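You operate a simulated robot arm through the tools that you are given. There is no shell and no other tool. Be economical: measure what you need, move in short steps, check, and stop when the job is done.

The job below is to be done with a simulated two-armed robot. You get a single attempt, and the scene is never put back.

## Task
Pick up the orange cover with one hand, pass it to the other hand and put it on the parts end of the grey table.

It is judged by the outcome, as a careful person would: the job done as asked, and still so three seconds after it is handed in. It fails if anything else is knocked over, pushed out of place, dropped, spilled or broken. A push-on lid holds only when it is set on centred and level and pressed home; a screw cap is set on level and turned clockwise until tight.

## Robot
Two 7-joint arms with two-finger grippers on one trunk, on a base that drives. Base frame: it is fixed to the floor where the robot stands at the start and does not move with it; the origin is under the middle of the robot, x ahead of it, y to its left, z up; the surface under the hand at the start is at about z = 740. Readings come in mm, degrees, newtons and seconds.
The left shoulder is at the start at [51, 175, 1177], the right one opposite. With the tool pointing down near the work surface each hand reaches from about 100 to 840 mm from the robot's upright axis, wherever it stands, measured 20 degrees to its own side. Places, roughly: parts end of the grey table (88x24 cm) [780, -2920, 860]. Payload 2.94 kg a hand.
Tool frame (each hand has its own): the origin (TCP) lies between the finger pads and is the grasp point; the fingertips stand 30 mm ahead of it; z points along the fingers, y is the line along which they close. Largest opening 138 mm; the body of the gripper starts 109 mm behind the TCP.
Orientation is told as [roll, pitch, yaw] about the base's x, y, z axes, in that order, counted from this pose: with the fingers straight down and closing along the base's y, the tool's x points along the base's -x, its y along +y and its z along -z.

## Interface
- The arms move only by the tool play_rows. It takes "left_deltas", "right_deltas" or both (then of equal length, played together; a hand with none holds still); each is a list of rows, each a list of 7 numbers: the shift along the tool's x, y, z in mm, then the turn, a rotation vector about the tool's x, y, z in degrees, then the opening, from 0 (shut) to 1 (fully open). In form: [[tx, ty, tz, rx, ry, rz, grip], ...]. A call has 1 to 10 rows; each row is the pose to reach, as a shift and turn from the pose commanded when the call began, along the tool's axes at that moment. A row lasts 0.2 s, in which the tool goes at most 50 mm and 8.6 degrees; a call with a longer step from one row to the next is refused whole, and so is a gripper value outside its range. Where a pose cannot be reached the arm comes as near as it can. A force on the tool above 40 N (or 10 N above the force at the start of the call, whichever is more), or a blocked arm, ends the call early, and 0.2 s more pass. Each finger halts on what it meets, pressing with about 38 N; the grip force reading is that of the motor and also rises with nothing between the fingers. The clock runs only during rows and for 0.2 s after the last one: add rows that repeat a pose to give the fingers time. The reply holds the time, the measured pose of the TCP, the force on the tool along the base axes, the opening and the grip force, in the units named above and with some noise, with the torque about the TCP (base axes, N m) and any sound that the robot's microphone picked up, and new pictures: "show" is both (left out), scene, wrist or none (wrist: the cameras of the hands that moved).
- Cameras (640 x 400 px; columns grow to the right, rows downward): "scene" is now at [109.4, -5.1, 1632.6]; the picture's right is [-0.08, -1.00, 0.00], its down [-0.89, 0.07, -0.44] and it looks along [0.44, -0.03, -0.90] (base axes); focal length 278 px, centre (320, 200). "left" rides on the left gripper at [71, -19, -146] in its tool frame; the picture's right is [0.26, 0.96, 0.00], its down [-0.85, 0.23, -0.48] and it looks along [-0.46, 0.12, 0.88] (tool axes); focal length 280 px, centre (320, 200). "right" rides on the right gripper at [71, 19, -146] in its tool frame; the picture's right is [-0.26, 0.96, 0.00], its down [-0.85, -0.23, -0.48] and it looks along [-0.46, -0.12, 0.88] (tool axes); focal length 280 px, centre (320, 200). There is no depth. A picture from a camera that has moved, and an enlarged one, comes with that camera's place and axes in the base frame and with its lens.
- move_column(by): slides the trunk up (or, below 0, down) by that many mm; the arms and the scene camera ride with it, the base frame stays. It gives what a move gives, with no picture.
- drive_base(legs): drives the robot by 1 to 6 legs, each [ahead, turn to the left] in mm and degrees, along the robot's own axes; the way and the turn of a leg run together, so that a leg with both is an arc; at most 1500 mm and 180 degrees a leg. The arms and the cameras ride along, it lands a little off, and it stops where it bumps. It gives what a move gives, and a new picture of the scene camera.
- pan_tilt(pan, tilt): turns the head with the scene camera to pan (to the left, within 120 degrees either way) and tilt (down, from -29 to 69), counted from straight ahead of the robot. It gives what a move gives, and a new picture of the scene camera.
- enlarge(camera, box): a new picture of the part [left, top, right, bottom] of that camera's present view, enlarged. It takes no simulated time.
- job_done(): hands the job in; it is judged then, once.

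Work in short steps. Places have to be worked out from the pictures, the camera data and where the tool is seen: move nearer, look again, correct. Check each grasp and each placing, and mend what went wrong. You have 120 turns and 260 pictures in all, those below and enlarged ones among them. Open the grippers and draw the arms clear of the work before you hand the job in, unless the task says otherwise; then end with one line.

The tools are called after ">>>" as name(argument=value, ...) on one line, values as JSON. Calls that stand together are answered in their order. play_rows: Moves the arms, as the interface text tells. Its arguments: {"type":"object","properties":{"left_deltas":{"type":"array","items":{"type":"array","items":{"type":"number"}}},"right_deltas":{"type":"array","items":{"type":"array","items":{"type":"number"}}},"show":{"type":"string","enum":["both","scene","wrist","none"]}},"required":[]} The other tools are called the same way: move_column (by) slides the trunk up or down; drive_base (legs) drives the base; pan_tilt (pan, tilt) turns the head that bears the scene camera; enlarge (camera, box) takes an enlarged picture of a part of a camera's view; job_done () hands the job in.

At the start:

```text
time_s: 0.0
left_tcp_pos: [476.9, 181.1, 980.2]
left_orientation: [0.0, -0.1, 0.0]
left_force: [-0.2, 0.4, 0.5]
left_moment: [0.01, 0.02, 0.0]
left_grip_width: 138.1
left_grasp_force: 0.1
right_tcp_pos: [409.3, -138.9, 996.2]
right_orientation: [0.0, 0.0, 0.0]
right_force: [-0.1, 0.3, -0.3]
right_moment: [0.06, 0.05, 0.0]
right_grip_width: 137.9
right_grasp_force: 0.1
trunk travel left (down, up): [-350.0, 384.0]
robot x, y, heading: [3.1, -3.2, -0.1]
head pan, tilt: [-4.3, 63.6]
```

scene: 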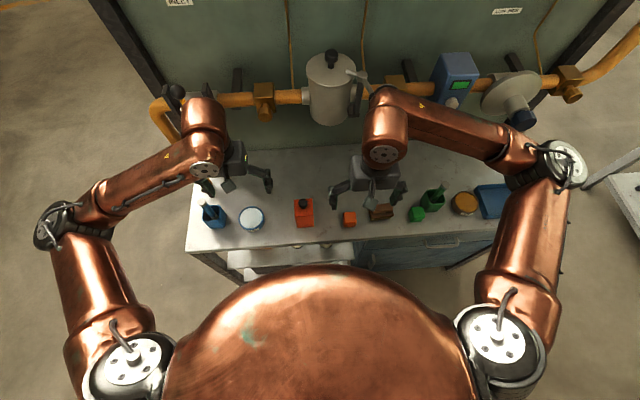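
right: 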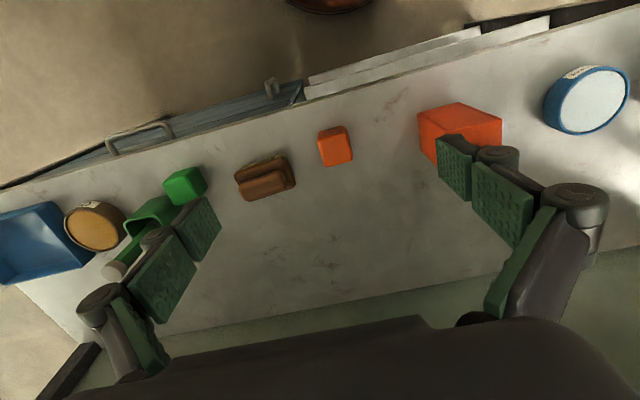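
left: 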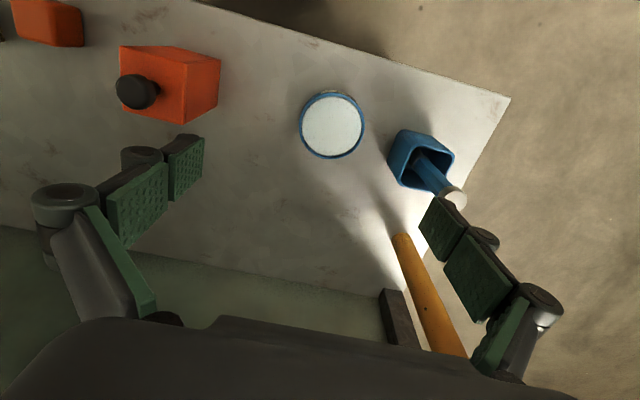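

I see an orange box with a black knob, a small orange cube, and an amber disc. I'll enlarge to identify the "cover".

>>> enlarge(camera="scene", box=[180, 160, 360, 272])

>>> enlarge(camera="scene", box=[340, 160, 520, 272])

>>> enlarge(camera="left", box=[0, 0, 320, 200])

>>> enlarge(camera="right", box=[0, 90, 320, 290])

```text
3.56 times, centred on (270, 216) of scene
camera zoom: at [109.4, -5.1, 1632.6], right [-0.08, -1.0, 0.0], down [-0.89, 0.07, -0.44], along [0.44, -0.03, -0.9], focal length 990 px, centre (498, 143)
```

zoom: 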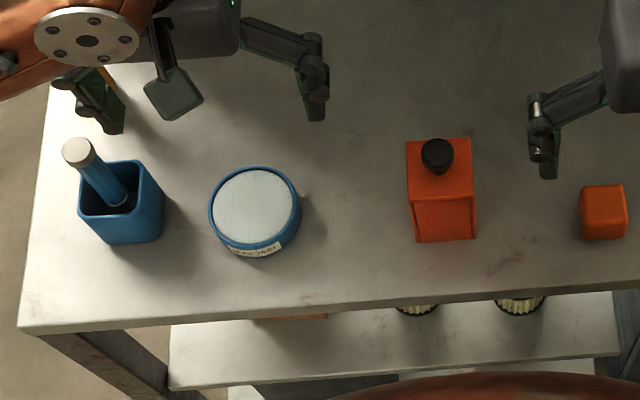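

```text
3.56 times, centred on (430, 216) of scene
camera zoom: at [109.4, -5.1, 1632.6], right [-0.08, -1.0, 0.0], down [-0.89, 0.07, -0.44], along [0.44, -0.03, -0.9], focal length 990 px, centre (-71, 143)
```

zoom: 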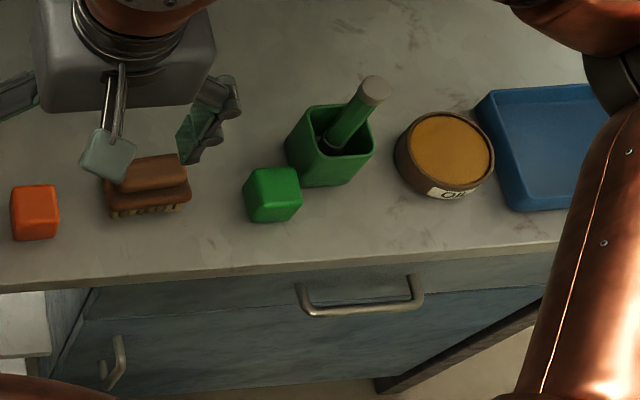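

```text
2.00 times, centred on (160, 100) of left
camera zoom: at [407.4, 162.3, 1125.9], right [-0.26, 0.96, 0.0], down [0.85, 0.23, 0.48], along [0.46, 0.12, -0.88], focal length 561 px, centre (640, 400)
```

zoom: 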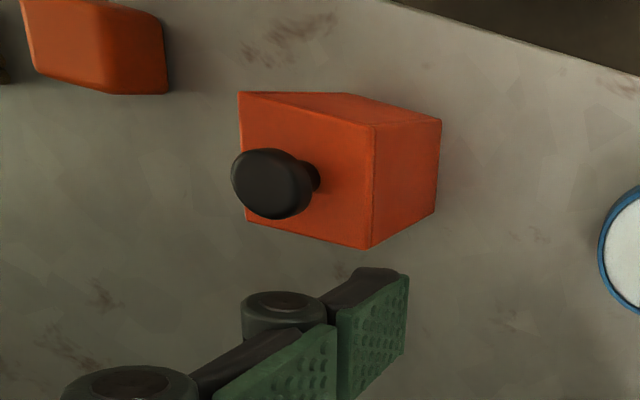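

```text
2.00 times, centred on (160, 190) of right
camera zoom: at [337.9, -119.3, 1143.1], right [0.26, 0.96, 0.0], down [0.85, -0.23, 0.48], along [0.46, -0.12, -0.88], focal length 561 px, centre (640, 220)
```

zoom: 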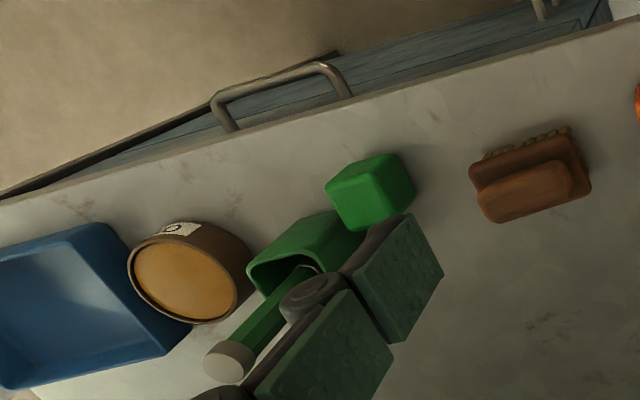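

The orange box with the black knob is the cover: about 57 mm square, centred near (478, 19), top at z≈841 with the knob above. Next I look at the destination table.

>>> pan_tilt(pan=-75, tilt=25)

```text
time_s: 1.4
left_tcp_pos: [477.7, 180.6, 980.8]
left_orientation: [0.0, -0.1, 0.0]
left_force: [-0.9, 0.1, 0.5]
left_moment: [0.04, 0.01, -0.02]
left_grip_width: 137.8
left_grasp_force: 0.1
right_tcp_pos: [410.4, -138.5, 997.7]
right_orientation: [0.0, 0.0, 0.0]
right_force: [0.9, 0.9, 0.6]
right_moment: [0.02, 0.03, 0.03]
right_grip_width: 137.8
right_grasp_force: 0.0
trunk travel left (down, up): [-350.0, 384.0]
robot x, y, heading: [-1.7, 2.0, 0.1]
head pan, tilt: [-75.0, 25.0]
camera scene: at [71.1, -89.3, 1686.7], right [-0.97, -0.26, 0.0], down [-0.11, 0.41, -0.91], along [0.23, -0.88, -0.42], focal length 278 px, centre (320, 200)
```

scene: 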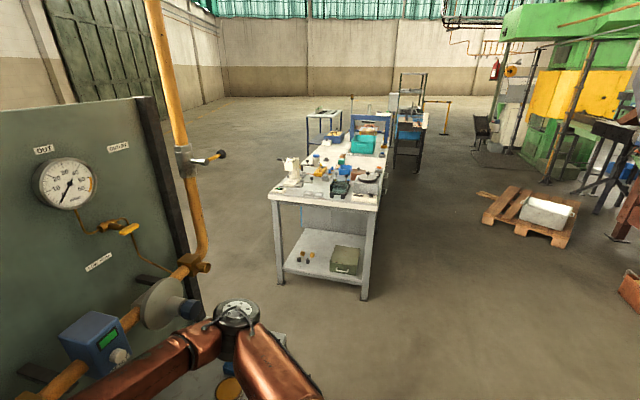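

>>> enlarge(camera="scene", box=[240, 80, 440, 205])

```text
3.20 times, centred on (340, 142) of scene
camera zoom: at [71.1, -89.3, 1686.7], right [-0.97, -0.26, 0.0], down [-0.11, 0.41, -0.91], along [0.23, -0.88, -0.42], focal length 891 px, centre (256, 384)
```

zoom: 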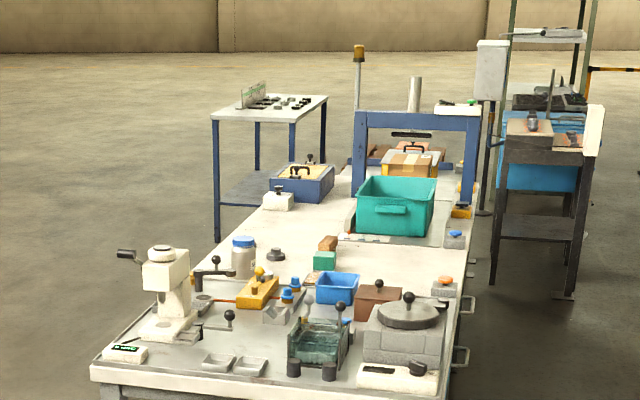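

The long grey table spans about x 110–907 starting at y≈-1790. The parts zone seems to be its left strip (x≈660–900, y≈-2480 to -3360), best reached from x≈1350. I look left and right for route options.

>>> pan_tilt(pan=60, tilt=25)

>>> pan_tilt(pan=-60, tilt=45)

>>> pan_tilt(pan=0, tilt=0)

```text
time_s: 3.6
left_tcp_pos: [476.9, 179.1, 979.8]
left_orientation: [0.0, -0.1, 0.1]
left_force: [-0.4, -0.6, -0.2]
left_moment: [0.05, -0.01, 0.0]
left_grip_width: 137.9
left_grasp_force: 0.1
right_tcp_pos: [410.6, -138.6, 996.7]
right_orientation: [0.0, 0.0, 0.0]
right_force: [0.7, -0.3, 0.1]
right_moment: [0.01, 0.01, -0.02]
right_grip_width: 138.0
right_grasp_force: 0.1
trunk travel left (down, up): [-350.0, 384.0]
robot x, y, heading: [-1.0, -1.1, 0.1]
head pan, tilt: [60.0, 25.0]
camera scene: at [93.3, 79.4, 1686.8], right [0.87, -0.5, 0.0], down [-0.21, -0.37, -0.91], along [0.45, 0.78, -0.42], focal length 278 px, centre (320, 200)
```

scene: 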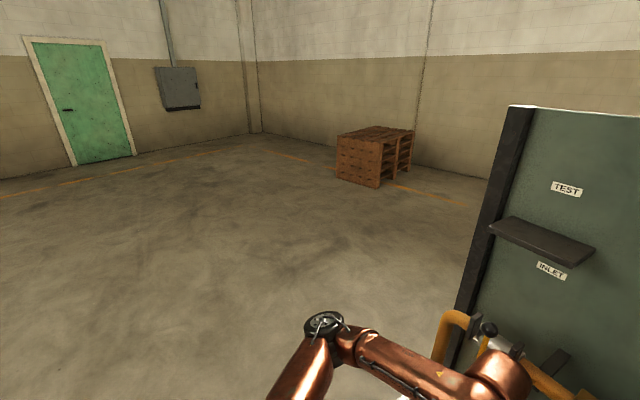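

```text
time_s: 5.6
left_tcp_pos: [477.4, 180.5, 980.0]
left_orientation: [-0.1, 0.1, 0.1]
left_force: [-0.8, -0.3, -0.1]
left_moment: [-0.02, 0.02, 0.0]
left_grip_width: 138.1
left_grasp_force: 0.0
right_tcp_pos: [409.5, -138.7, 998.5]
right_orientation: [0.1, 0.0, 0.0]
right_force: [-0.3, 0.4, 0.2]
right_moment: [-0.01, 0.01, -0.01]
right_grip_width: 137.9
right_grasp_force: 0.0
trunk travel left (down, up): [-350.0, 384.0]
robot x, y, heading: [3.7, 1.8, -0.1]
head pan, tilt: [-60.0, 45.0]
camera scene: at [87.9, -70.8, 1656.2], right [-0.87, -0.5, 0.0], down [-0.35, 0.61, -0.71], along [0.35, -0.61, -0.71], focal length 278 px, centre (320, 200)
```

scene: 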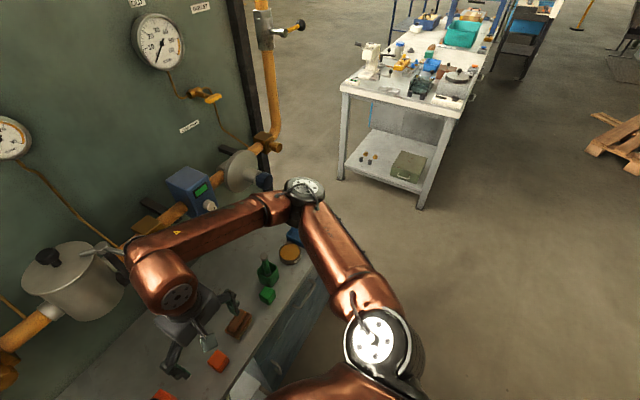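

```text
time_s: 6.9
left_tcp_pos: [477.5, 180.3, 979.5]
left_orientation: [0.2, 0.1, 0.0]
left_force: [0.1, -0.1, -0.3]
left_moment: [-0.01, -0.05, 0.01]
left_grip_width: 137.9
left_grasp_force: 0.1
right_tcp_pos: [409.3, -137.8, 996.3]
right_orientation: [0.1, 0.1, 0.0]
right_force: [-0.6, 0.4, -0.4]
right_moment: [0.02, 0.04, 0.03]
right_grip_width: 138.1
right_grasp_force: 0.1
trunk travel left (down, up): [-350.0, 384.0]
robot x, y, heading: [-1.8, -2.4, -0.1]
head pan, tilt: [0.0, 0.0]
camera scene: at [137.2, -0.4, 1727.1], right [0.0, -1.0, 0.0], down [0.0, 0.0, -1.0], along [1.0, 0.0, 0.0], focal length 278 px, centre (320, 200)
```

scene: 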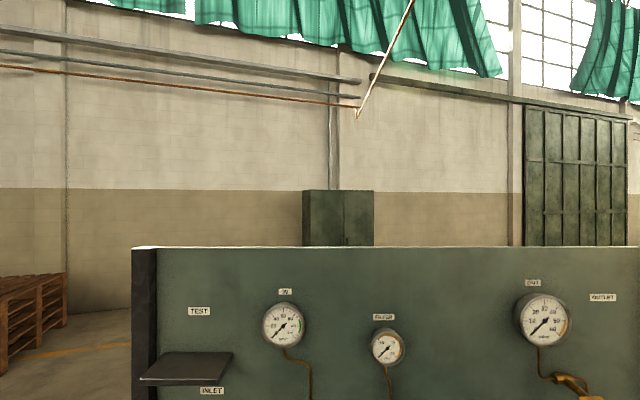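

Decision: the right hand picks the knob from above, the left hand receives the body with tilted fingers, then I drive around the panel's open left side. First the left hand moves aside and the right goes above the cover.

>>> play_rows(left_deltas=[[0, 45, 0, 0, 0, 0, 1], [0, 90, 0, 0, 0, 0, 1], [0, 135, 0, 0, 0, 0, 1], [0, 160, 0, 0, 0, 0, 1], [0, 160, 0, 0, 0, 0, 1]], right_deltas=[[-17, 40, 0, 0, 0, 0, 1], [-34, 80, 0, 0, 0, 0, 1], [-51, 120, 0, 0, 0, 0, 1], [-68, 158, 0, 0, 0, 0, 1], [-68, 158, 0, 0, 0, 0, 1]], show="wrist")

>>> pan_tilt(pan=0, tilt=60)

```text
time_s: 8.1
left_tcp_pos: [463.0, 339.4, 989.8]
left_orientation: [0.1, -0.7, 0.1]
left_force: [0.4, 0.3, 0.7]
left_moment: [-0.05, 0.01, 0.0]
left_grip_width: 138.0
left_grasp_force: 0.1
right_tcp_pos: [463.7, 19.9, 1008.5]
right_orientation: [0.3, -1.1, 0.4]
right_force: [0.1, 1.1, 0.7]
right_moment: [-0.01, 0.02, -0.02]
right_grip_width: 137.7
right_grasp_force: 0.0
trunk travel left (down, up): [-350.0, 384.0]
robot x, y, heading: [-1.7, 1.3, 0.0]
head pan, tilt: [0.0, 0.0]
camera right: at [388.7, 38.8, 1152.7], right [0.25, 0.97, 0.01], down [0.84, -0.23, 0.49], along [0.48, -0.12, -0.87], focal length 280 px, centre (320, 200)
camera left: at [391.0, 321.0, 1134.1], right [-0.26, 0.96, 0.0], down [0.84, 0.23, 0.49], along [0.47, 0.13, -0.87], focal length 280 px, centre (320, 200)
```

right: 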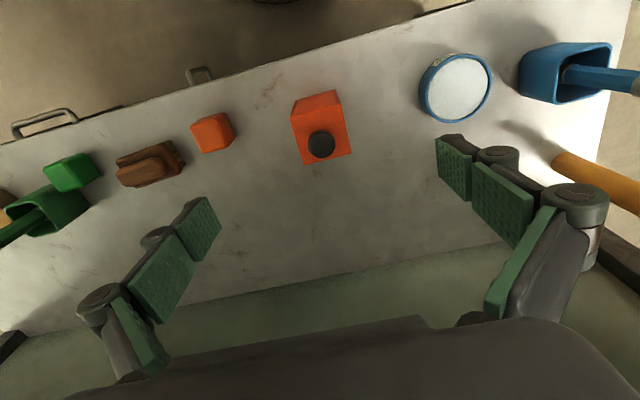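
left: 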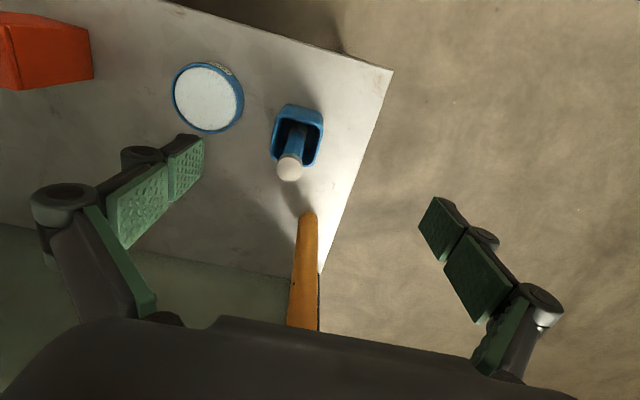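

```text
time_s: 9.4
left_tcp_pos: [465.7, 339.7, 987.7]
left_orientation: [0.1, -0.6, 0.0]
left_force: [0.1, 0.1, 0.1]
left_moment: [0.0, 0.0, -0.01]
left_grip_width: 137.9
left_grasp_force: 0.1
right_tcp_pos: [465.6, 19.3, 1006.8]
right_orientation: [0.1, -1.0, 0.1]
right_force: [-0.1, -0.4, 0.7]
right_moment: [0.0, 0.02, 0.02]
right_grip_width: 138.0
right_grasp_force: 0.0
trunk travel left (down, up): [-350.0, 384.0]
robot x, y, heading: [-0.9, 2.6, 0.0]
head pan, tilt: [0.0, 60.0]
camera scene: at [76.7, -2.4, 1641.1], right [0.0, -1.0, 0.0], down [-0.85, 0.0, -0.52], along [0.52, 0.0, -0.85], focal length 278 px, centre (320, 200)
```

scene: 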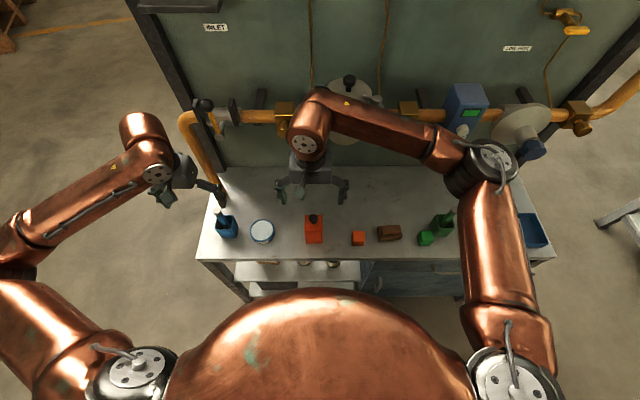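

The knob projects to about (478, 19.6). I lower the right hand to about z=920 with a forward correction and re-measure.

>>> play_rows(right_deltas=[[-6, 0, 30, 0, 0, 0, 1], [-12, 0, 60, 0, 0, 0, 1], [-12, 0, 85, 0, 0, 0, 1], [-12, 0, 85, 0, 0, 0, 1]], show="wrist")

```text
time_s: 10.4
left_tcp_pos: [478.8, 340.2, 979.0]
left_orientation: [0.0, 0.2, 0.0]
left_force: [1.2, -0.1, -0.8]
left_moment: [0.01, 0.22, -0.03]
left_grip_width: 137.9
left_grasp_force: 0.0
right_tcp_pos: [490.9, 18.9, 911.2]
right_orientation: [0.1, 0.2, -0.2]
right_force: [1.4, -0.6, -0.9]
right_moment: [0.0, 0.17, 0.0]
right_grip_width: 138.1
right_grasp_force: 0.0
trunk travel left (down, up): [-350.0, 384.0]
robot x, y, heading: [-2.1, -1.8, 0.1]
head pan, tilt: [0.0, 60.0]
camera right: at [419.4, 38.3, 1057.7], right [0.27, 0.96, 0.0], down [0.85, -0.23, 0.47], along [0.46, -0.13, -0.88], focal length 280 px, centre (320, 200)
```

right: 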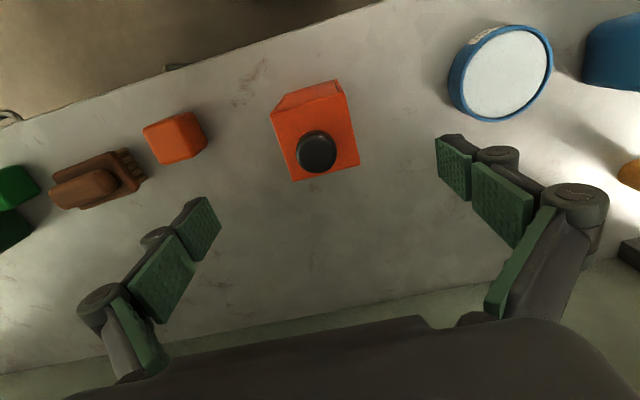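

The earlier offset was sway and has settled. The knob is again at (477.5, 19.6), so I shift back 12 mm and lower to TCP z≈876.

>>> play_rows(right_deltas=[[12, 0, 10, 0, 0, 0, 1], [12, 0, 25, 0, 0, 0, 1], [12, 0, 36, 0, 0, 0, 1], [12, 0, 36, 0, 0, 0, 1]], show="both")

>>> enlarge(camera="left", box=[0, 0, 320, 200])

```text
time_s: 11.4
left_tcp_pos: [477.1, 340.1, 980.3]
left_orientation: [0.0, 0.0, 0.1]
left_force: [1.5, 0.0, -0.5]
left_moment: [0.02, 0.01, 0.0]
left_grip_width: 138.0
left_grasp_force: 0.0
right_tcp_pos: [476.5, 19.6, 876.7]
right_orientation: [0.0, 0.0, -0.1]
right_force: [0.4, 0.0, -0.3]
right_moment: [0.03, -0.01, 0.01]
right_grip_width: 137.7
right_grasp_force: 0.0
trunk travel left (down, up): [-350.0, 384.0]
robot x, y, heading: [1.1, 5.2, -0.0]
head pan, tilt: [0.0, 60.0]
camera scene: at [113.8, -0.8, 1636.8], right [0.0, -1.0, 0.0], down [-0.87, 0.0, -0.5], along [0.5, 0.0, -0.87], focal length 278 px, centre (320, 200)
camera right: at [405.1, 38.6, 1021.7], right [0.26, 0.96, 0.0], down [0.85, -0.23, 0.48], along [0.46, -0.12, -0.88], focal length 280 px, centre (320, 200)
```

scene: 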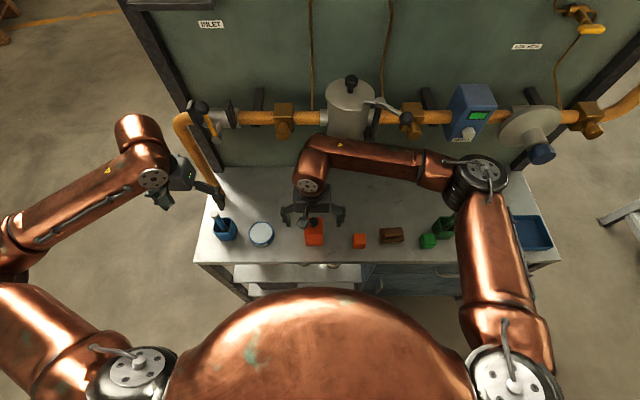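
right: 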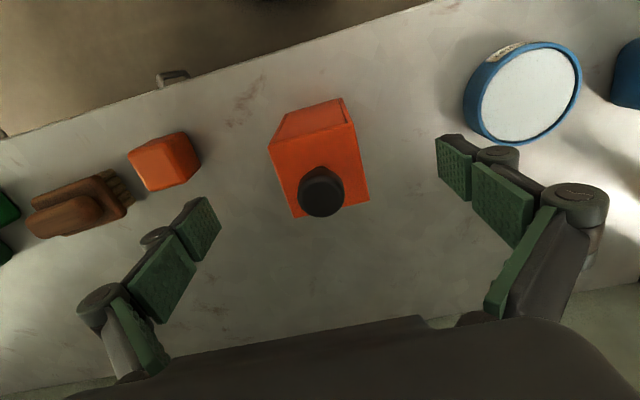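

```text
2.00 times, centred on (160, 100) of left
camera zoom: at [407.5, 321.4, 1125.8], right [-0.26, 0.96, 0.0], down [0.85, 0.23, 0.48], along [0.46, 0.12, -0.88], focal length 561 px, centre (640, 400)
```

zoom: 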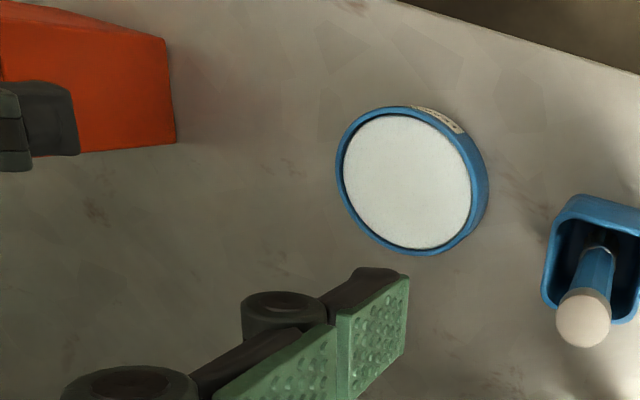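

The knob sits right at the TCP projection, so I close the right gripper on it.

>>> play_rows(right_deltas=[[0, 0, 0, 0, 0, 0, 0], [0, 0, 0, 0, 0, 0, 0], [0, 0, 0, 0, 0, 0, 0], [0, 0, 0, 0, 0, 0, 0], [0, 0, 0, 0, 0, 0, 0], [0, 0, 0, 0, 0, 0, 0], [0, 0, 0, 0, 0, 0, 0], [0, 0, 0, 0, 0, 0, 0]], show="wrist")

```text
time_s: 13.2
left_tcp_pos: [478.2, 340.6, 981.1]
left_orientation: [0.0, 0.0, 0.1]
left_force: [-0.1, -0.6, -0.1]
left_moment: [-0.04, 0.02, 0.0]
left_grip_width: 138.1
left_grasp_force: 0.1
right_tcp_pos: [476.9, 19.9, 875.3]
right_orientation: [0.0, 0.0, 0.0]
right_force: [-0.2, 0.1, 0.2]
right_moment: [-0.04, -0.02, 0.01]
right_grip_width: 26.1
right_grasp_force: 37.8
trunk travel left (down, up): [-350.0, 384.0]
robot x, y, heading: [-1.5, 2.5, 0.2]
head pan, tilt: [0.0, 60.0]
camera right: at [405.1, 38.7, 1021.8], right [0.26, 0.96, 0.0], down [0.85, -0.23, 0.48], along [0.46, -0.13, -0.88], focal length 280 px, centre (320, 200)
```

right: 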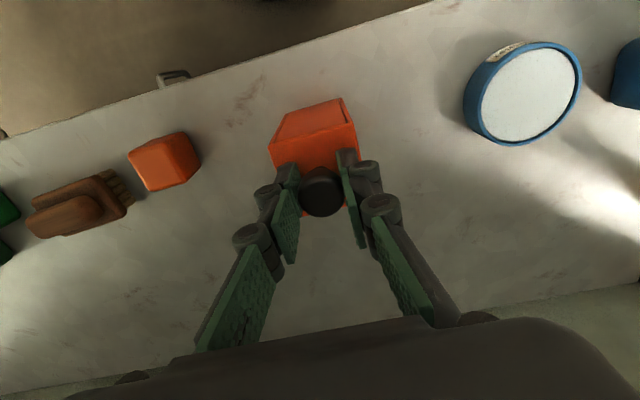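

Knob gripped at 26 mm. I lift straight up, gently.

>>> play_rows(right_deltas=[[0, 0, -10, 0, 0, 0, 0], [0, 0, -25, 0, 0, 0, 0], [0, 0, -45, 0, 0, 0, 0], [0, 0, -65, 0, 0, 0, 0], [0, 0, -85, 0, 0, 0, 0], [0, 0, -105, 0, 0, 0, 0], [0, 0, -120, 0, 0, 0, 0], [0, 0, -120, 0, 0, 0, 0]], show="both")

```text
time_s: 15.0
left_tcp_pos: [478.8, 340.4, 979.9]
left_orientation: [-0.1, 0.1, 0.0]
left_force: [-0.8, 0.4, 0.2]
left_moment: [0.0, 0.0, -0.01]
left_grip_width: 137.7
left_grasp_force: 0.0
right_tcp_pos: [476.0, 19.8, 995.2]
right_orientation: [0.0, 0.1, -0.1]
right_force: [-0.2, 0.6, -1.8]
right_moment: [-0.01, 0.0, -0.01]
right_grip_width: 26.1
right_grasp_force: 38.1
trunk travel left (down, up): [-350.0, 384.0]
robot x, y, heading: [0.7, 0.4, -0.0]
head pan, tilt: [0.0, 60.0]
camera scene: at [114.1, -0.3, 1636.6], right [0.0, -1.0, 0.0], down [-0.87, 0.0, -0.5], along [0.5, 0.0, -0.87], focal length 278 px, centre (320, 200)
camera right: at [406.0, 38.9, 1141.9], right [0.26, 0.96, 0.0], down [0.85, -0.23, 0.48], along [0.46, -0.13, -0.88], focal length 280 px, centre (320, 200)
```

scene: 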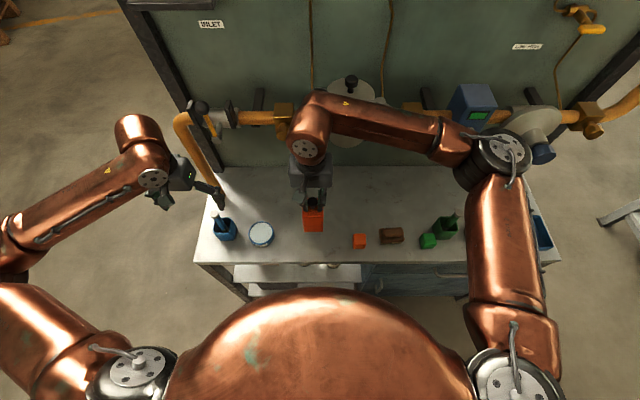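
right: 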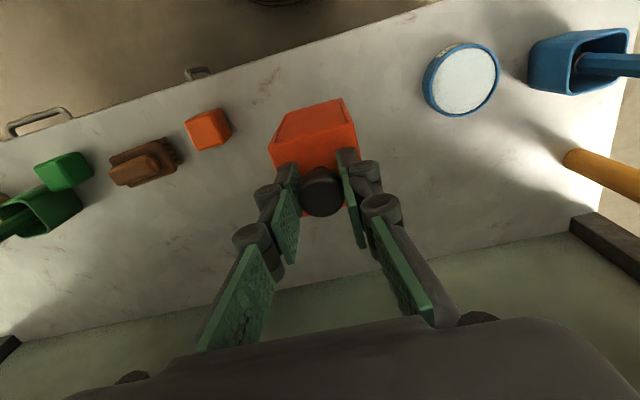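

The cover is lifted cleanly with nothing under it. I back the base off 500 mm to do the handover in open space.

>>> drive_base(legs=[[-500, 0]])

```text
time_s: 17.9
left_tcp_pos: [-23.3, 341.1, 979.2]
left_orientation: [0.0, 0.0, -0.1]
left_force: [1.2, -0.2, -0.6]
left_moment: [0.02, -0.02, -0.03]
left_grip_width: 137.9
left_grasp_force: 0.0
right_tcp_pos: [-23.2, 21.0, 995.9]
right_orientation: [0.1, 0.0, -0.3]
right_force: [-0.4, 0.3, -2.3]
right_moment: [0.01, 0.0, -0.05]
right_grip_width: 26.0
right_grasp_force: 37.7
trunk travel left (down, up): [-350.0, 384.0]
robot x, y, heading: [-501.2, 2.5, -0.1]
head pan, tilt: [0.0, 60.0]
camera scene: at [-387.3, 0.8, 1636.7], right [0.0, -1.0, 0.0], down [-0.87, 0.0, -0.5], along [0.5, 0.0, -0.87], focal length 278 px, centre (320, 200)
```

scene: 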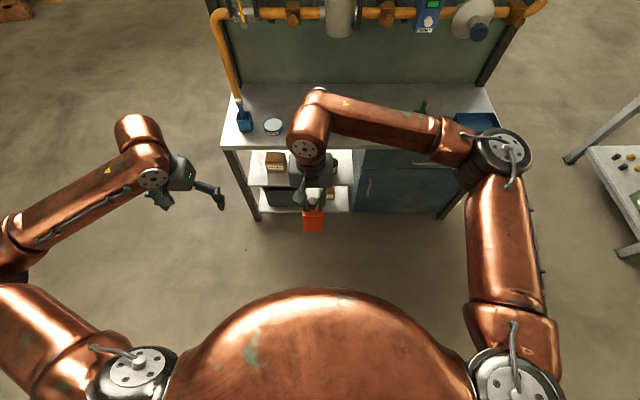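

Left hand now turns its fingers forward-down (pitch -60) while staying at its own side.

>>> play_rows(left_deltas=[[16, 0, 0, 0, -7.5, 0, 1], [32, 0, 0, 0, -15, 0, 1], [48, 0, 0, 0, -22.5, 0, 1], [64, 0, 0, 0, -30, 0, 1], [80, 0, 0, 0, -37.5, 0, 1], [96, 0, 0, 0, -45, 0, 1], [112, 0, 0, 0, -52.5, 0, 1], [129, 0, 0, 0, -60, 0, 1], [129, 0, 0, 0, -60, 0, 1], [129, 0, 0, 0, -60, 0, 1]], show="both")

```text
time_s: 20.1
left_tcp_pos: [-4.4, 414.8, 943.1]
left_orientation: [0.1, -48.5, -0.2]
left_force: [-0.7, 0.3, 0.5]
left_moment: [0.02, 0.03, 0.0]
left_grip_width: 138.0
left_grasp_force: 0.1
left hand out of reach, approached as far as the arm can: row 2, 3, 4, 5, 6, 7, 8, 9, 10
right_tcp_pos: [-24.6, 20.0, 995.2]
right_orientation: [0.1, 0.1, -0.2]
right_force: [0.4, -0.3, -1.7]
right_moment: [0.0, 0.03, 0.04]
right_grip_width: 26.0
right_grasp_force: 37.7
trunk travel left (down, up): [-350.0, 384.0]
robot x, y, heading: [-496.3, -0.7, -0.2]
head pan, tilt: [0.0, 60.0]
camera scene: at [-386.0, 0.0, 1636.6], right [0.0, -1.0, 0.0], down [-0.87, 0.0, -0.5], along [0.5, 0.0, -0.87], focal length 278 px, centre (320, 200)
camera left: at [-159.7, 396.6, 986.7], right [-0.17, 0.97, -0.2], down [0.21, 0.23, 0.95], along [0.96, 0.12, -0.24], focal length 280 px, centre (320, 200)
```

scene: 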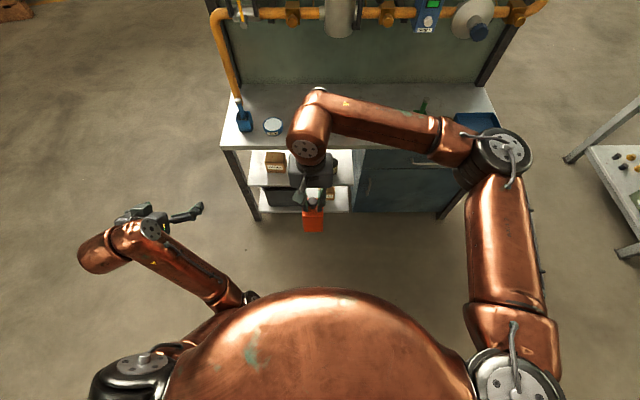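
left: 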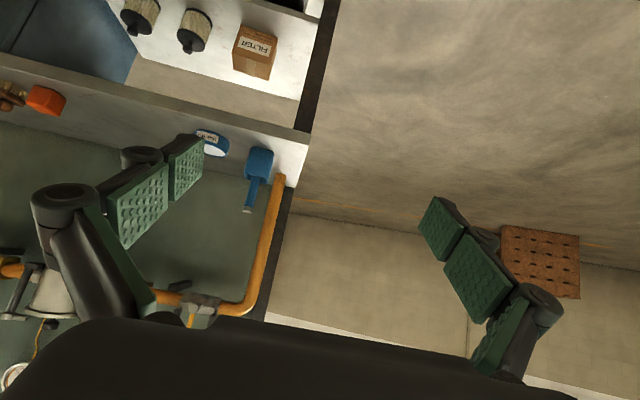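

That posture is out of reach for the left wrist. I undo the pitch, and next I'll try the fingers pointing to the robot's right instead.

>>> play_rows(left_deltas=[[0, 0, 0, 0, 8, 0, 1], [0, 0, 0, 0, 16, 0, 1], [0, 0, 0, 0, 24, 0, 1], [0, 0, 0, 0, 32, 0, 1], [0, 0, 0, 0, 40, 0, 1], [0, 0, 0, 0, 48, 0, 1], [0, 0, 0, 0, 48, 0, 1], [0, 0, 0, 0, 48, 0, 1]], show="scene")

```text
time_s: 21.9
left_tcp_pos: [-3.6, 411.9, 944.7]
left_orientation: [0.0, -0.4, -0.1]
left_force: [0.9, 0.3, -0.5]
left_moment: [0.02, 0.01, 0.03]
left_grip_width: 137.7
left_grasp_force: 0.1
right_tcp_pos: [-22.3, 19.9, 996.0]
right_orientation: [0.1, 0.1, -0.2]
right_force: [-0.1, 0.2, -2.3]
right_moment: [-0.01, -0.03, -0.04]
right_grip_width: 25.9
right_grasp_force: 38.3
trunk travel left (down, up): [-350.0, 384.0]
robot x, y, heading: [-500.1, -0.4, -0.4]
head pan, tilt: [0.0, 60.0]
camera scene: at [-386.0, 0.6, 1636.6], right [0.0, -1.0, 0.0], down [-0.87, 0.0, -0.5], along [0.5, 0.0, -0.87], focal length 278 px, centre (320, 200)
```

scene: 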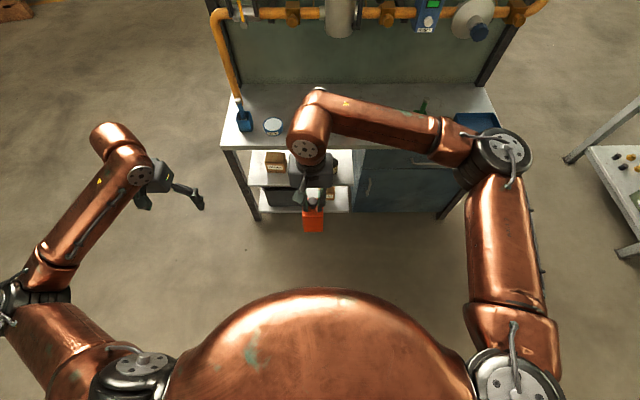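

The commanded pose resets to the reached one. Now yaw the left hand by -85 in place.

>>> play_rows(left_deltas=[[0, 0, 0, 0, 0, 8.5, 1], [0, 0, 0, 0, 0, 17, 1], [0, 0, 0, 0, 0, 25.5, 1], [0, 0, 0, 0, 0, 34, 1], [0, 0, 0, 0, 0, 42.5, 1], [0, 0, 0, 0, 0, 51, 1], [0, 0, 0, 0, 0, 59.5, 1], [0, 0, 0, 0, 0, 68, 1], [0, 0, 0, 0, 0, 76.5, 1], [0, 0, 0, 0, 0, 85, 1]], show="scene")

```text
time_s: 24.1
left_tcp_pos: [-2.6, 411.9, 945.9]
left_orientation: [0.6, -0.1, -85.3]
left_force: [0.2, 0.2, -0.6]
left_moment: [-0.01, -0.01, 0.01]
left_grip_width: 137.8
left_grasp_force: 0.0
right_tcp_pos: [-23.4, 19.9, 995.5]
right_orientation: [0.0, 0.0, -0.2]
right_force: [-1.2, 0.4, -1.5]
right_moment: [-0.02, -0.02, 0.0]
right_grip_width: 26.0
right_grasp_force: 38.0
trunk travel left (down, up): [-350.0, 384.0]
robot x, y, heading: [-500.1, 2.4, -0.3]
head pan, tilt: [0.0, 60.0]
camera scene: at [-386.4, 0.8, 1636.7], right [0.0, -1.0, 0.0], down [-0.87, 0.0, -0.5], along [0.5, 0.0, -0.87], focal length 278 px, centre (320, 200)
```

scene: 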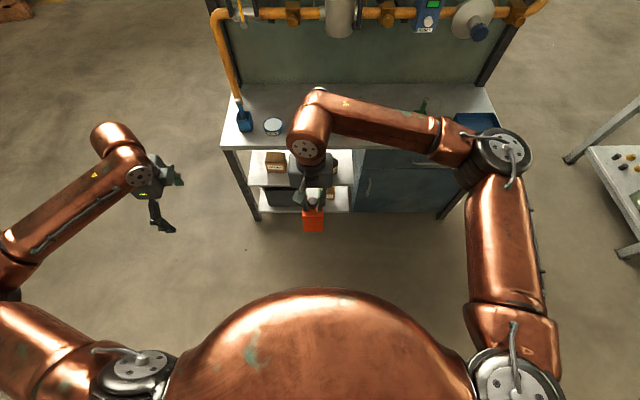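

Yaw works. Now tilt the fingers toward the robot's right by 60° while drawing closer to standoff.

>>> play_rows(left_deltas=[[-18, -5, -5, 0, -7.5, 0, 1], [-36, -10, -10, 0, -15, 0, 1], [-54, -15, -15, 0, -22.5, 0, 1], [-72, -20, -20, 0, -30, 0, 1], [-90, -25, -25, 0, -37.5, 0, 1], [-108, -30, -30, 0, -45, 0, 1], [-126, -35, -35, 0, -52.5, 0, 1], [-145, -40, -38, 0, -60, 0, 1], [-145, -40, -38, 0, -60, 0, 1]], show="both")

```text
time_s: 26.1
left_tcp_pos: [-31.5, 264.5, 981.9]
left_orientation: [1.1, -60.1, -86.1]
left_force: [0.6, -0.1, 0.0]
left_moment: [0.01, 0.03, -0.01]
left_grip_width: 137.8
left_grasp_force: 0.0
right_tcp_pos: [-22.8, 19.6, 996.0]
right_orientation: [0.1, 0.1, -0.4]
right_force: [-0.1, 0.6, -1.5]
right_moment: [-0.05, 0.01, -0.01]
right_grip_width: 26.3
right_grasp_force: 37.9
trunk travel left (down, up): [-350.0, 384.0]
robot x, y, heading: [-500.2, -1.4, -0.2]
head pan, tilt: [0.0, 60.0]
camera scene: at [-386.6, 0.6, 1636.7], right [0.0, -1.0, 0.0], down [-0.87, 0.0, -0.5], along [0.5, 0.0, -0.87], focal length 278 px, centre (320, 200)
camera left: at [-64.4, 425.0, 993.2], right [0.95, 0.21, -0.22], down [0.22, 0.01, 0.98], along [0.21, -0.98, -0.04], focal length 280 px, centre (320, 200)
```

scene: 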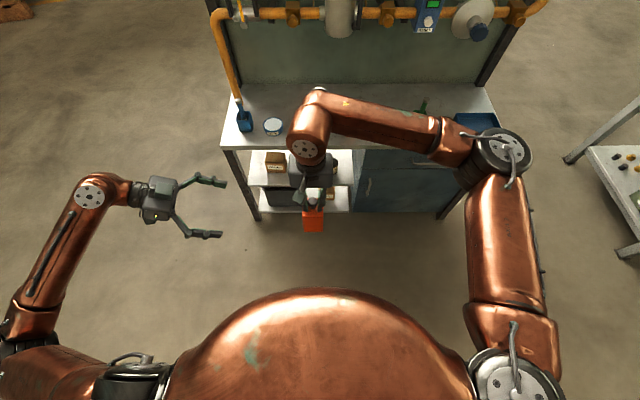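
left: 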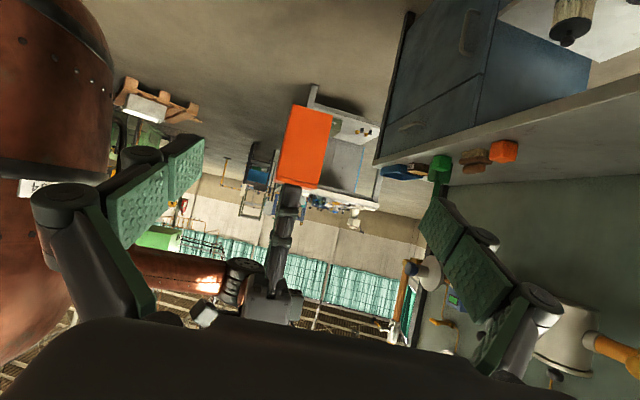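

Left posture is good. I fix yaw to -90, lower to z≈905 and approach to y≈165.

>>> play_rows(left_deltas=[[4, 0, 31, 1, 0, 0.5, 1], [8, 1, 62, 2, 0, 1, 1], [12, 1, 94, 3, 0, 1.5, 1], [16.4, 1.7, 125.4, 3.5, 0, 2, 1], [16.4, 1.7, 125.4, 3.5, 0, 2, 1], [16.4, 1.7, 125.4, 3.5, 0, 2, 1]], show="both")

```text
time_s: 27.5
left_tcp_pos: [-19.8, 164.8, 905.4]
left_orientation: [1.1, -60.0, -90.2]
left_force: [0.5, -1.1, -0.1]
left_moment: [0.01, 0.0, -0.02]
left_grip_width: 138.0
left_grasp_force: 0.0
right_tcp_pos: [-23.5, 18.8, 995.8]
right_orientation: [0.0, 0.0, -0.3]
right_force: [0.2, 0.5, -2.0]
right_moment: [0.01, 0.02, 0.0]
right_grip_width: 26.0
right_grasp_force: 37.8
trunk travel left (down, up): [-350.0, 384.0]
robot x, y, heading: [-504.5, 2.1, -0.5]
head pan, tilt: [0.0, 60.0]
camera scene: at [-386.3, 0.5, 1636.7], right [0.0, -1.0, 0.0], down [-0.87, 0.0, -0.5], along [0.5, 0.0, -0.87], focal length 278 px, centre (320, 200)
camera left: at [-42.4, 326.7, 917.4], right [0.97, 0.15, -0.22], down [0.22, -0.01, 0.98], along [0.14, -0.99, -0.04], focal length 280 px, centre (320, 200)
```

scene: 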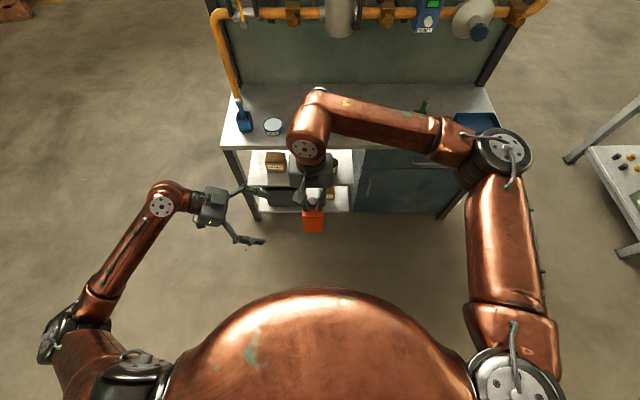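
left: 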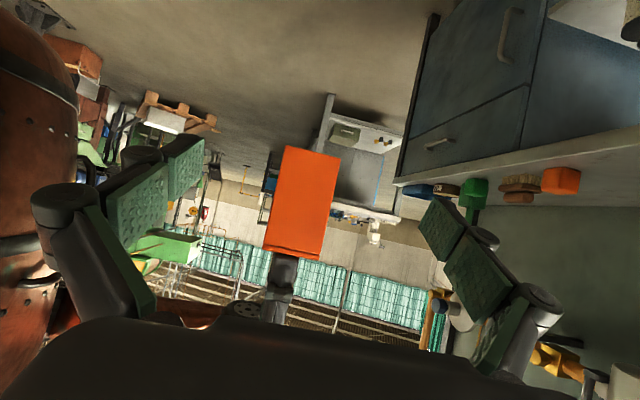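

The box stays between the fingers. I advance horizontally 146 mm to put it at the TCP.

>>> play_rows(left_deltas=[[-15, -3.5, 26, 0, 0, 0, 1], [-30, -3.5, 52, 0, 0, 0, 1], [-45, -3.5, 78, 0, 0, 0, 1], [-60, -3.5, 104, 0, 0, 0, 1], [-73, -3.5, 126.4, 0, 0, 0, 1], [-73, -3.5, 126.4, 0, 0, 0, 1], [-73, -3.5, 126.4, 0, 0, 0, 1]], show="both")

```text
time_s: 29.1
left_tcp_pos: [-23.2, 18.1, 906.4]
left_orientation: [0.9, -60.0, -90.0]
left_force: [0.1, -1.0, 0.0]
left_moment: [-0.01, -0.05, 0.02]
left_grip_width: 138.0
left_grasp_force: 0.1
right_tcp_pos: [-23.5, 20.1, 995.4]
right_orientation: [0.0, 0.0, -0.1]
right_force: [0.0, -0.9, -1.9]
right_moment: [-0.02, -0.02, 0.02]
right_grip_width: 26.1
right_grasp_force: 38.0
trunk travel left (down, up): [-350.0, 384.0]
robot x, y, heading: [-497.7, 4.7, -0.3]
head pan, tilt: [0.0, 60.0]
camera scene: at [-386.3, 0.2, 1636.7], right [0.0, -1.0, 0.0], down [-0.87, 0.0, -0.5], along [0.5, 0.0, -0.87], focal length 278 px, centre (320, 200)
camera left: at [-44.0, 180.4, 917.3], right [0.96, 0.15, -0.22], down [0.22, -0.01, 0.98], along [0.14, -0.99, -0.04], focal length 280 px, centre (320, 200)
```

scene: 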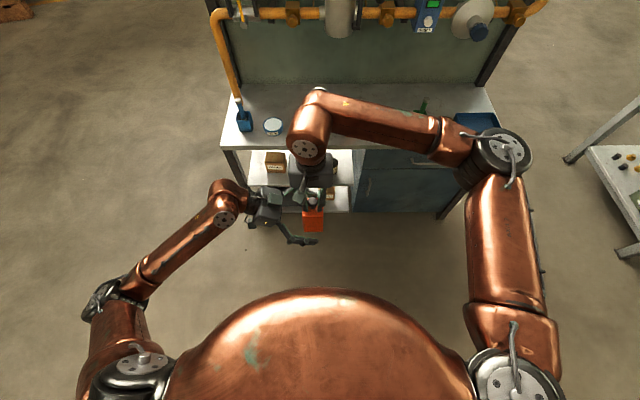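
left: 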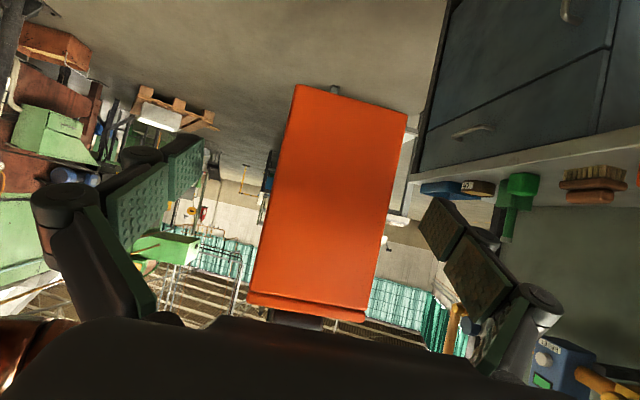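

Box is between the left pads. Closing the left gripper while the right holds.

>>> play_rows(left_deltas=[[0, 0, 0, 0, 0, 0, 0], [0, 0, 0, 0, 0, 0, 0], [0, 0, 0, 0, 0, 0, 0], [0, 0, 0, 0, 0, 0, 0], [0, 0, 0, 0, 0, 0, 0], [0, 0, 0, 0, 0, 0, 0], [0, 0, 0, 0, 0, 0, 0]], show="both")

```text
time_s: 30.7
left_tcp_pos: [-20.9, 18.8, 907.0]
left_orientation: [1.1, -60.0, -90.0]
left_force: [12.8, 0.4, 0.4]
left_moment: [-0.06, 0.54, 0.01]
left_grip_width: 57.6
left_grasp_force: 37.5
right_tcp_pos: [-24.7, 19.9, 995.7]
right_orientation: [0.1, 0.2, -0.1]
right_force: [-12.1, -1.2, -0.8]
right_moment: [0.04, 0.53, -0.02]
right_grip_width: 25.9
right_grasp_force: 37.6
trunk travel left (down, up): [-350.0, 384.0]
robot x, y, heading: [-499.6, -0.6, -0.2]
head pan, tilt: [0.0, 60.0]
camera scene: at [-386.4, 0.5, 1636.7], right [0.0, -1.0, 0.0], down [-0.87, 0.0, -0.5], along [0.5, 0.0, -0.87], focal length 278 px, centre (320, 200)
camera left: at [-43.4, 181.2, 917.3], right [0.96, 0.15, -0.22], down [0.22, -0.01, 0.98], along [0.14, -0.99, -0.04], focal length 280 px, centre (320, 200)
```

scene: 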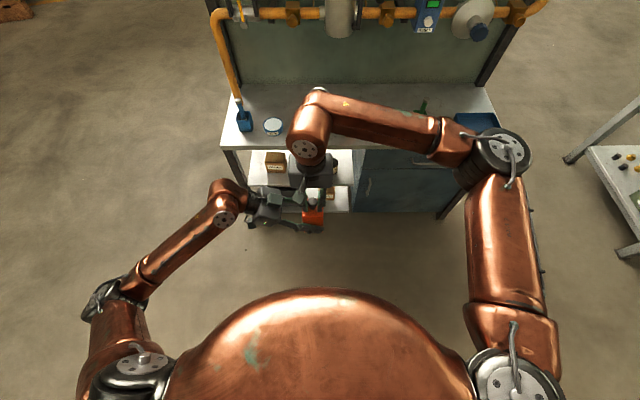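
left: 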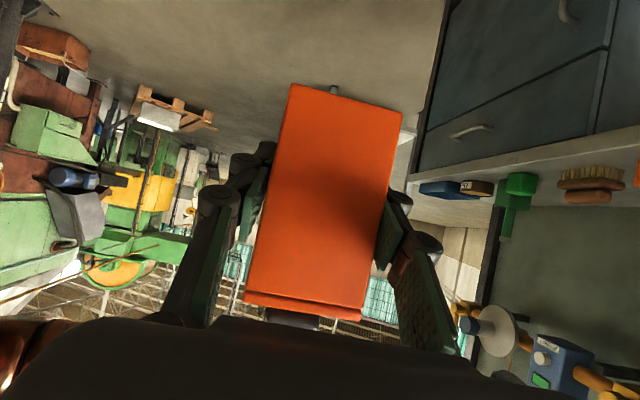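

Left holds the body at 57.6 mm with some internal side force; I relieve it by 3 mm, then open the right hand and lift it away.

>>> play_rows(left_deltas=[[0, 1.5, 0, 0, 0, 0, 0], [0, 3, 0, 0, 0, 0, 0], [0, 3, 0, 0, 0, 0, 0]], show="none")

```text
time_s: 31.5
left_tcp_pos: [-19.5, 18.8, 906.2]
left_orientation: [1.0, -60.0, -90.1]
left_force: [-4.0, 5.8, -0.5]
left_moment: [-0.41, -0.64, -0.02]
left_grip_width: 57.5
left_grasp_force: 38.1
right_tcp_pos: [-21.4, 18.1, 996.0]
right_orientation: [-0.1, 0.0, -0.3]
right_force: [2.5, -5.0, -1.3]
right_moment: [-0.12, 0.32, 0.07]
right_grip_width: 26.1
right_grasp_force: 37.9
trunk travel left (down, up): [-350.0, 384.0]
robot x, y, heading: [-500.8, 1.4, -0.4]
head pan, tilt: [0.0, 60.0]
```

Internal force is low. Opening the right gripper to about half.

>>> play_rows(right_deltas=[[0, 0, 0, 0, 0, 0, 0.25], [0, 0, 0, 0, 0, 0, 0.4], [0, 0, 0, 0, 0, 0, 0.5], [0, 0, 0, 0, 0, 0, 0.5], [0, 0, 0, 0, 0, 0, 0.5]], show="both")

```text
time_s: 32.7
left_tcp_pos: [-18.9, 18.3, 905.7]
left_orientation: [1.1, -60.0, -90.2]
left_force: [-0.9, -0.8, -0.1]
left_moment: [0.02, -0.01, -0.02]
left_grip_width: 57.6
left_grasp_force: 39.1
right_tcp_pos: [-23.3, 20.4, 995.8]
right_orientation: [0.1, 0.1, -0.1]
right_force: [-0.5, -0.7, -0.2]
right_moment: [-0.01, 0.01, -0.02]
right_grip_width: 68.9
right_grasp_force: 0.0
trunk travel left (down, up): [-350.0, 384.0]
robot x, y, heading: [-498.2, 3.5, 0.1]
head pan, tilt: [0.0, 60.0]
camera scene: at [-386.4, 0.5, 1636.7], right [0.0, -1.0, 0.0], down [-0.87, 0.0, -0.5], along [0.5, 0.0, -0.87], focal length 278 px, centre (320, 200)
camera right: at [-94.4, 39.2, 1141.8], right [0.26, 0.96, 0.0], down [0.85, -0.23, 0.48], along [0.46, -0.13, -0.88], focal length 280 px, centre (320, 200)
```

scene: 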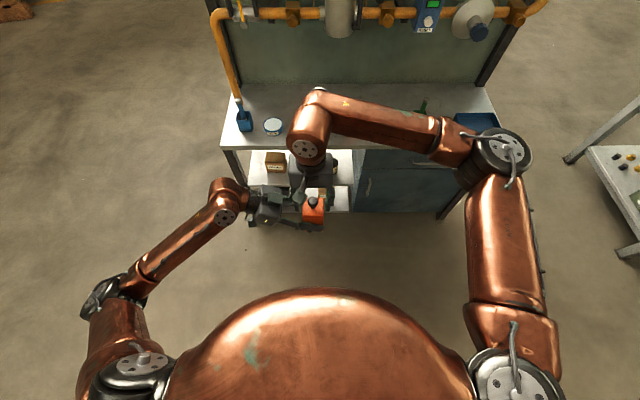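
right: 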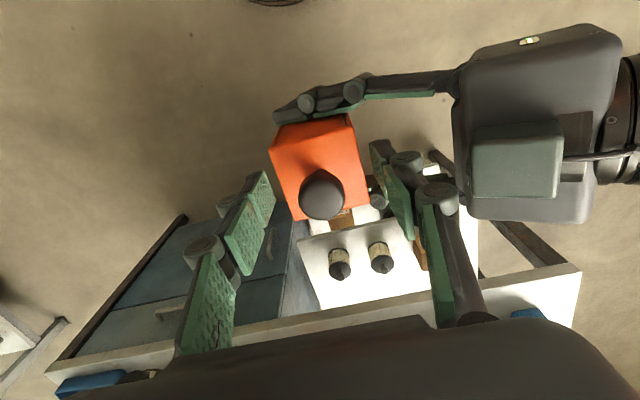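

Handover done; left holds the cover level. Right hand goes up and then aside.

>>> play_rows(right_deltas=[[0, 0, -30, 0, 0, 0, 0.5], [0, 0, -70, 0, 0, 0, 0.5], [0, 0, -110, 0, 0, 0, 0.5], [5, -45, -110, 0, 0, 0, 0.5], [10, -90, -110, 0, 0, 0, 0.4], [20, -135, -110, 0, 0, 0, 0.2], [30, -180, -110, 0, 0, 0, 0.1], [60, -215, -110, 0, 0, 0, 0], [60, -215, -110, 0, 0, 0, 0]], show="scene")

>>> pan_tilt(pan=75, tilt=30)

```text
time_s: 34.7
left_tcp_pos: [-16.7, 19.3, 905.9]
left_orientation: [1.0, -60.0, -90.0]
left_force: [0.0, -0.4, -0.1]
left_moment: [0.01, -0.03, -0.02]
left_grip_width: 57.6
left_grasp_force: 38.2
right_tcp_pos: [-81.3, -193.2, 1105.5]
right_orientation: [-0.1, 0.1, -0.1]
right_force: [0.9, 0.2, 0.2]
right_moment: [-0.02, 0.05, 0.01]
right_grip_width: 0.0
right_grasp_force: 24.1
trunk travel left (down, up): [-350.0, 384.0]
robot x, y, heading: [-499.3, 3.0, -0.1]
head pan, tilt: [0.0, 60.0]
camera scene: at [-385.4, 1.6, 1636.5], right [0.0, -1.0, 0.0], down [-0.87, 0.0, -0.5], along [0.5, 0.0, -0.87], focal length 278 px, centre (320, 200)
```

scene: 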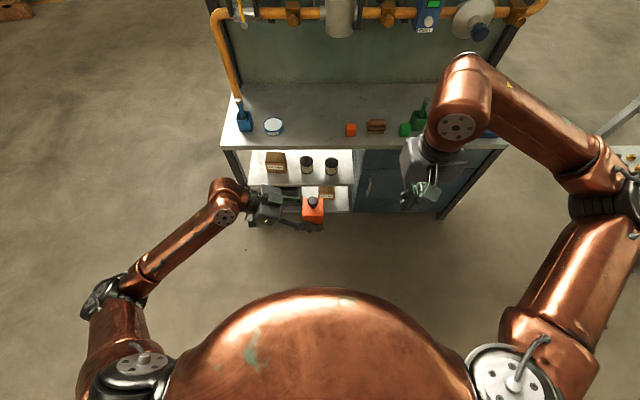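

```text
time_s: 36.2
left_tcp_pos: [-19.3, 18.5, 905.9]
left_orientation: [1.2, -60.1, -90.0]
left_force: [0.7, 0.0, -0.2]
left_moment: [-0.03, 0.01, -0.04]
left_grip_width: 57.7
left_grasp_force: 38.0
right_tcp_pos: [-81.1, -195.1, 1107.8]
right_orientation: [0.0, 0.0, -0.2]
right_force: [0.6, 0.1, 0.5]
right_moment: [-0.03, 0.03, 0.0]
right_grip_width: 0.1
right_grasp_force: 28.5
trunk travel left (down, up): [-350.0, 384.0]
robot x, y, heading: [-498.5, 2.9, -0.3]
head pan, tilt: [75.0, 30.0]
camera scene: at [-429.4, 87.7, 1678.8], right [0.96, -0.26, 0.0], down [-0.13, -0.48, -0.87], along [0.23, 0.84, -0.5], focal length 278 px, centre (320, 200)
```

scene: 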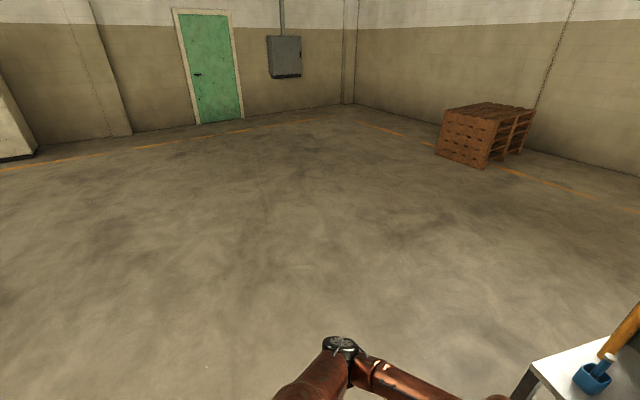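

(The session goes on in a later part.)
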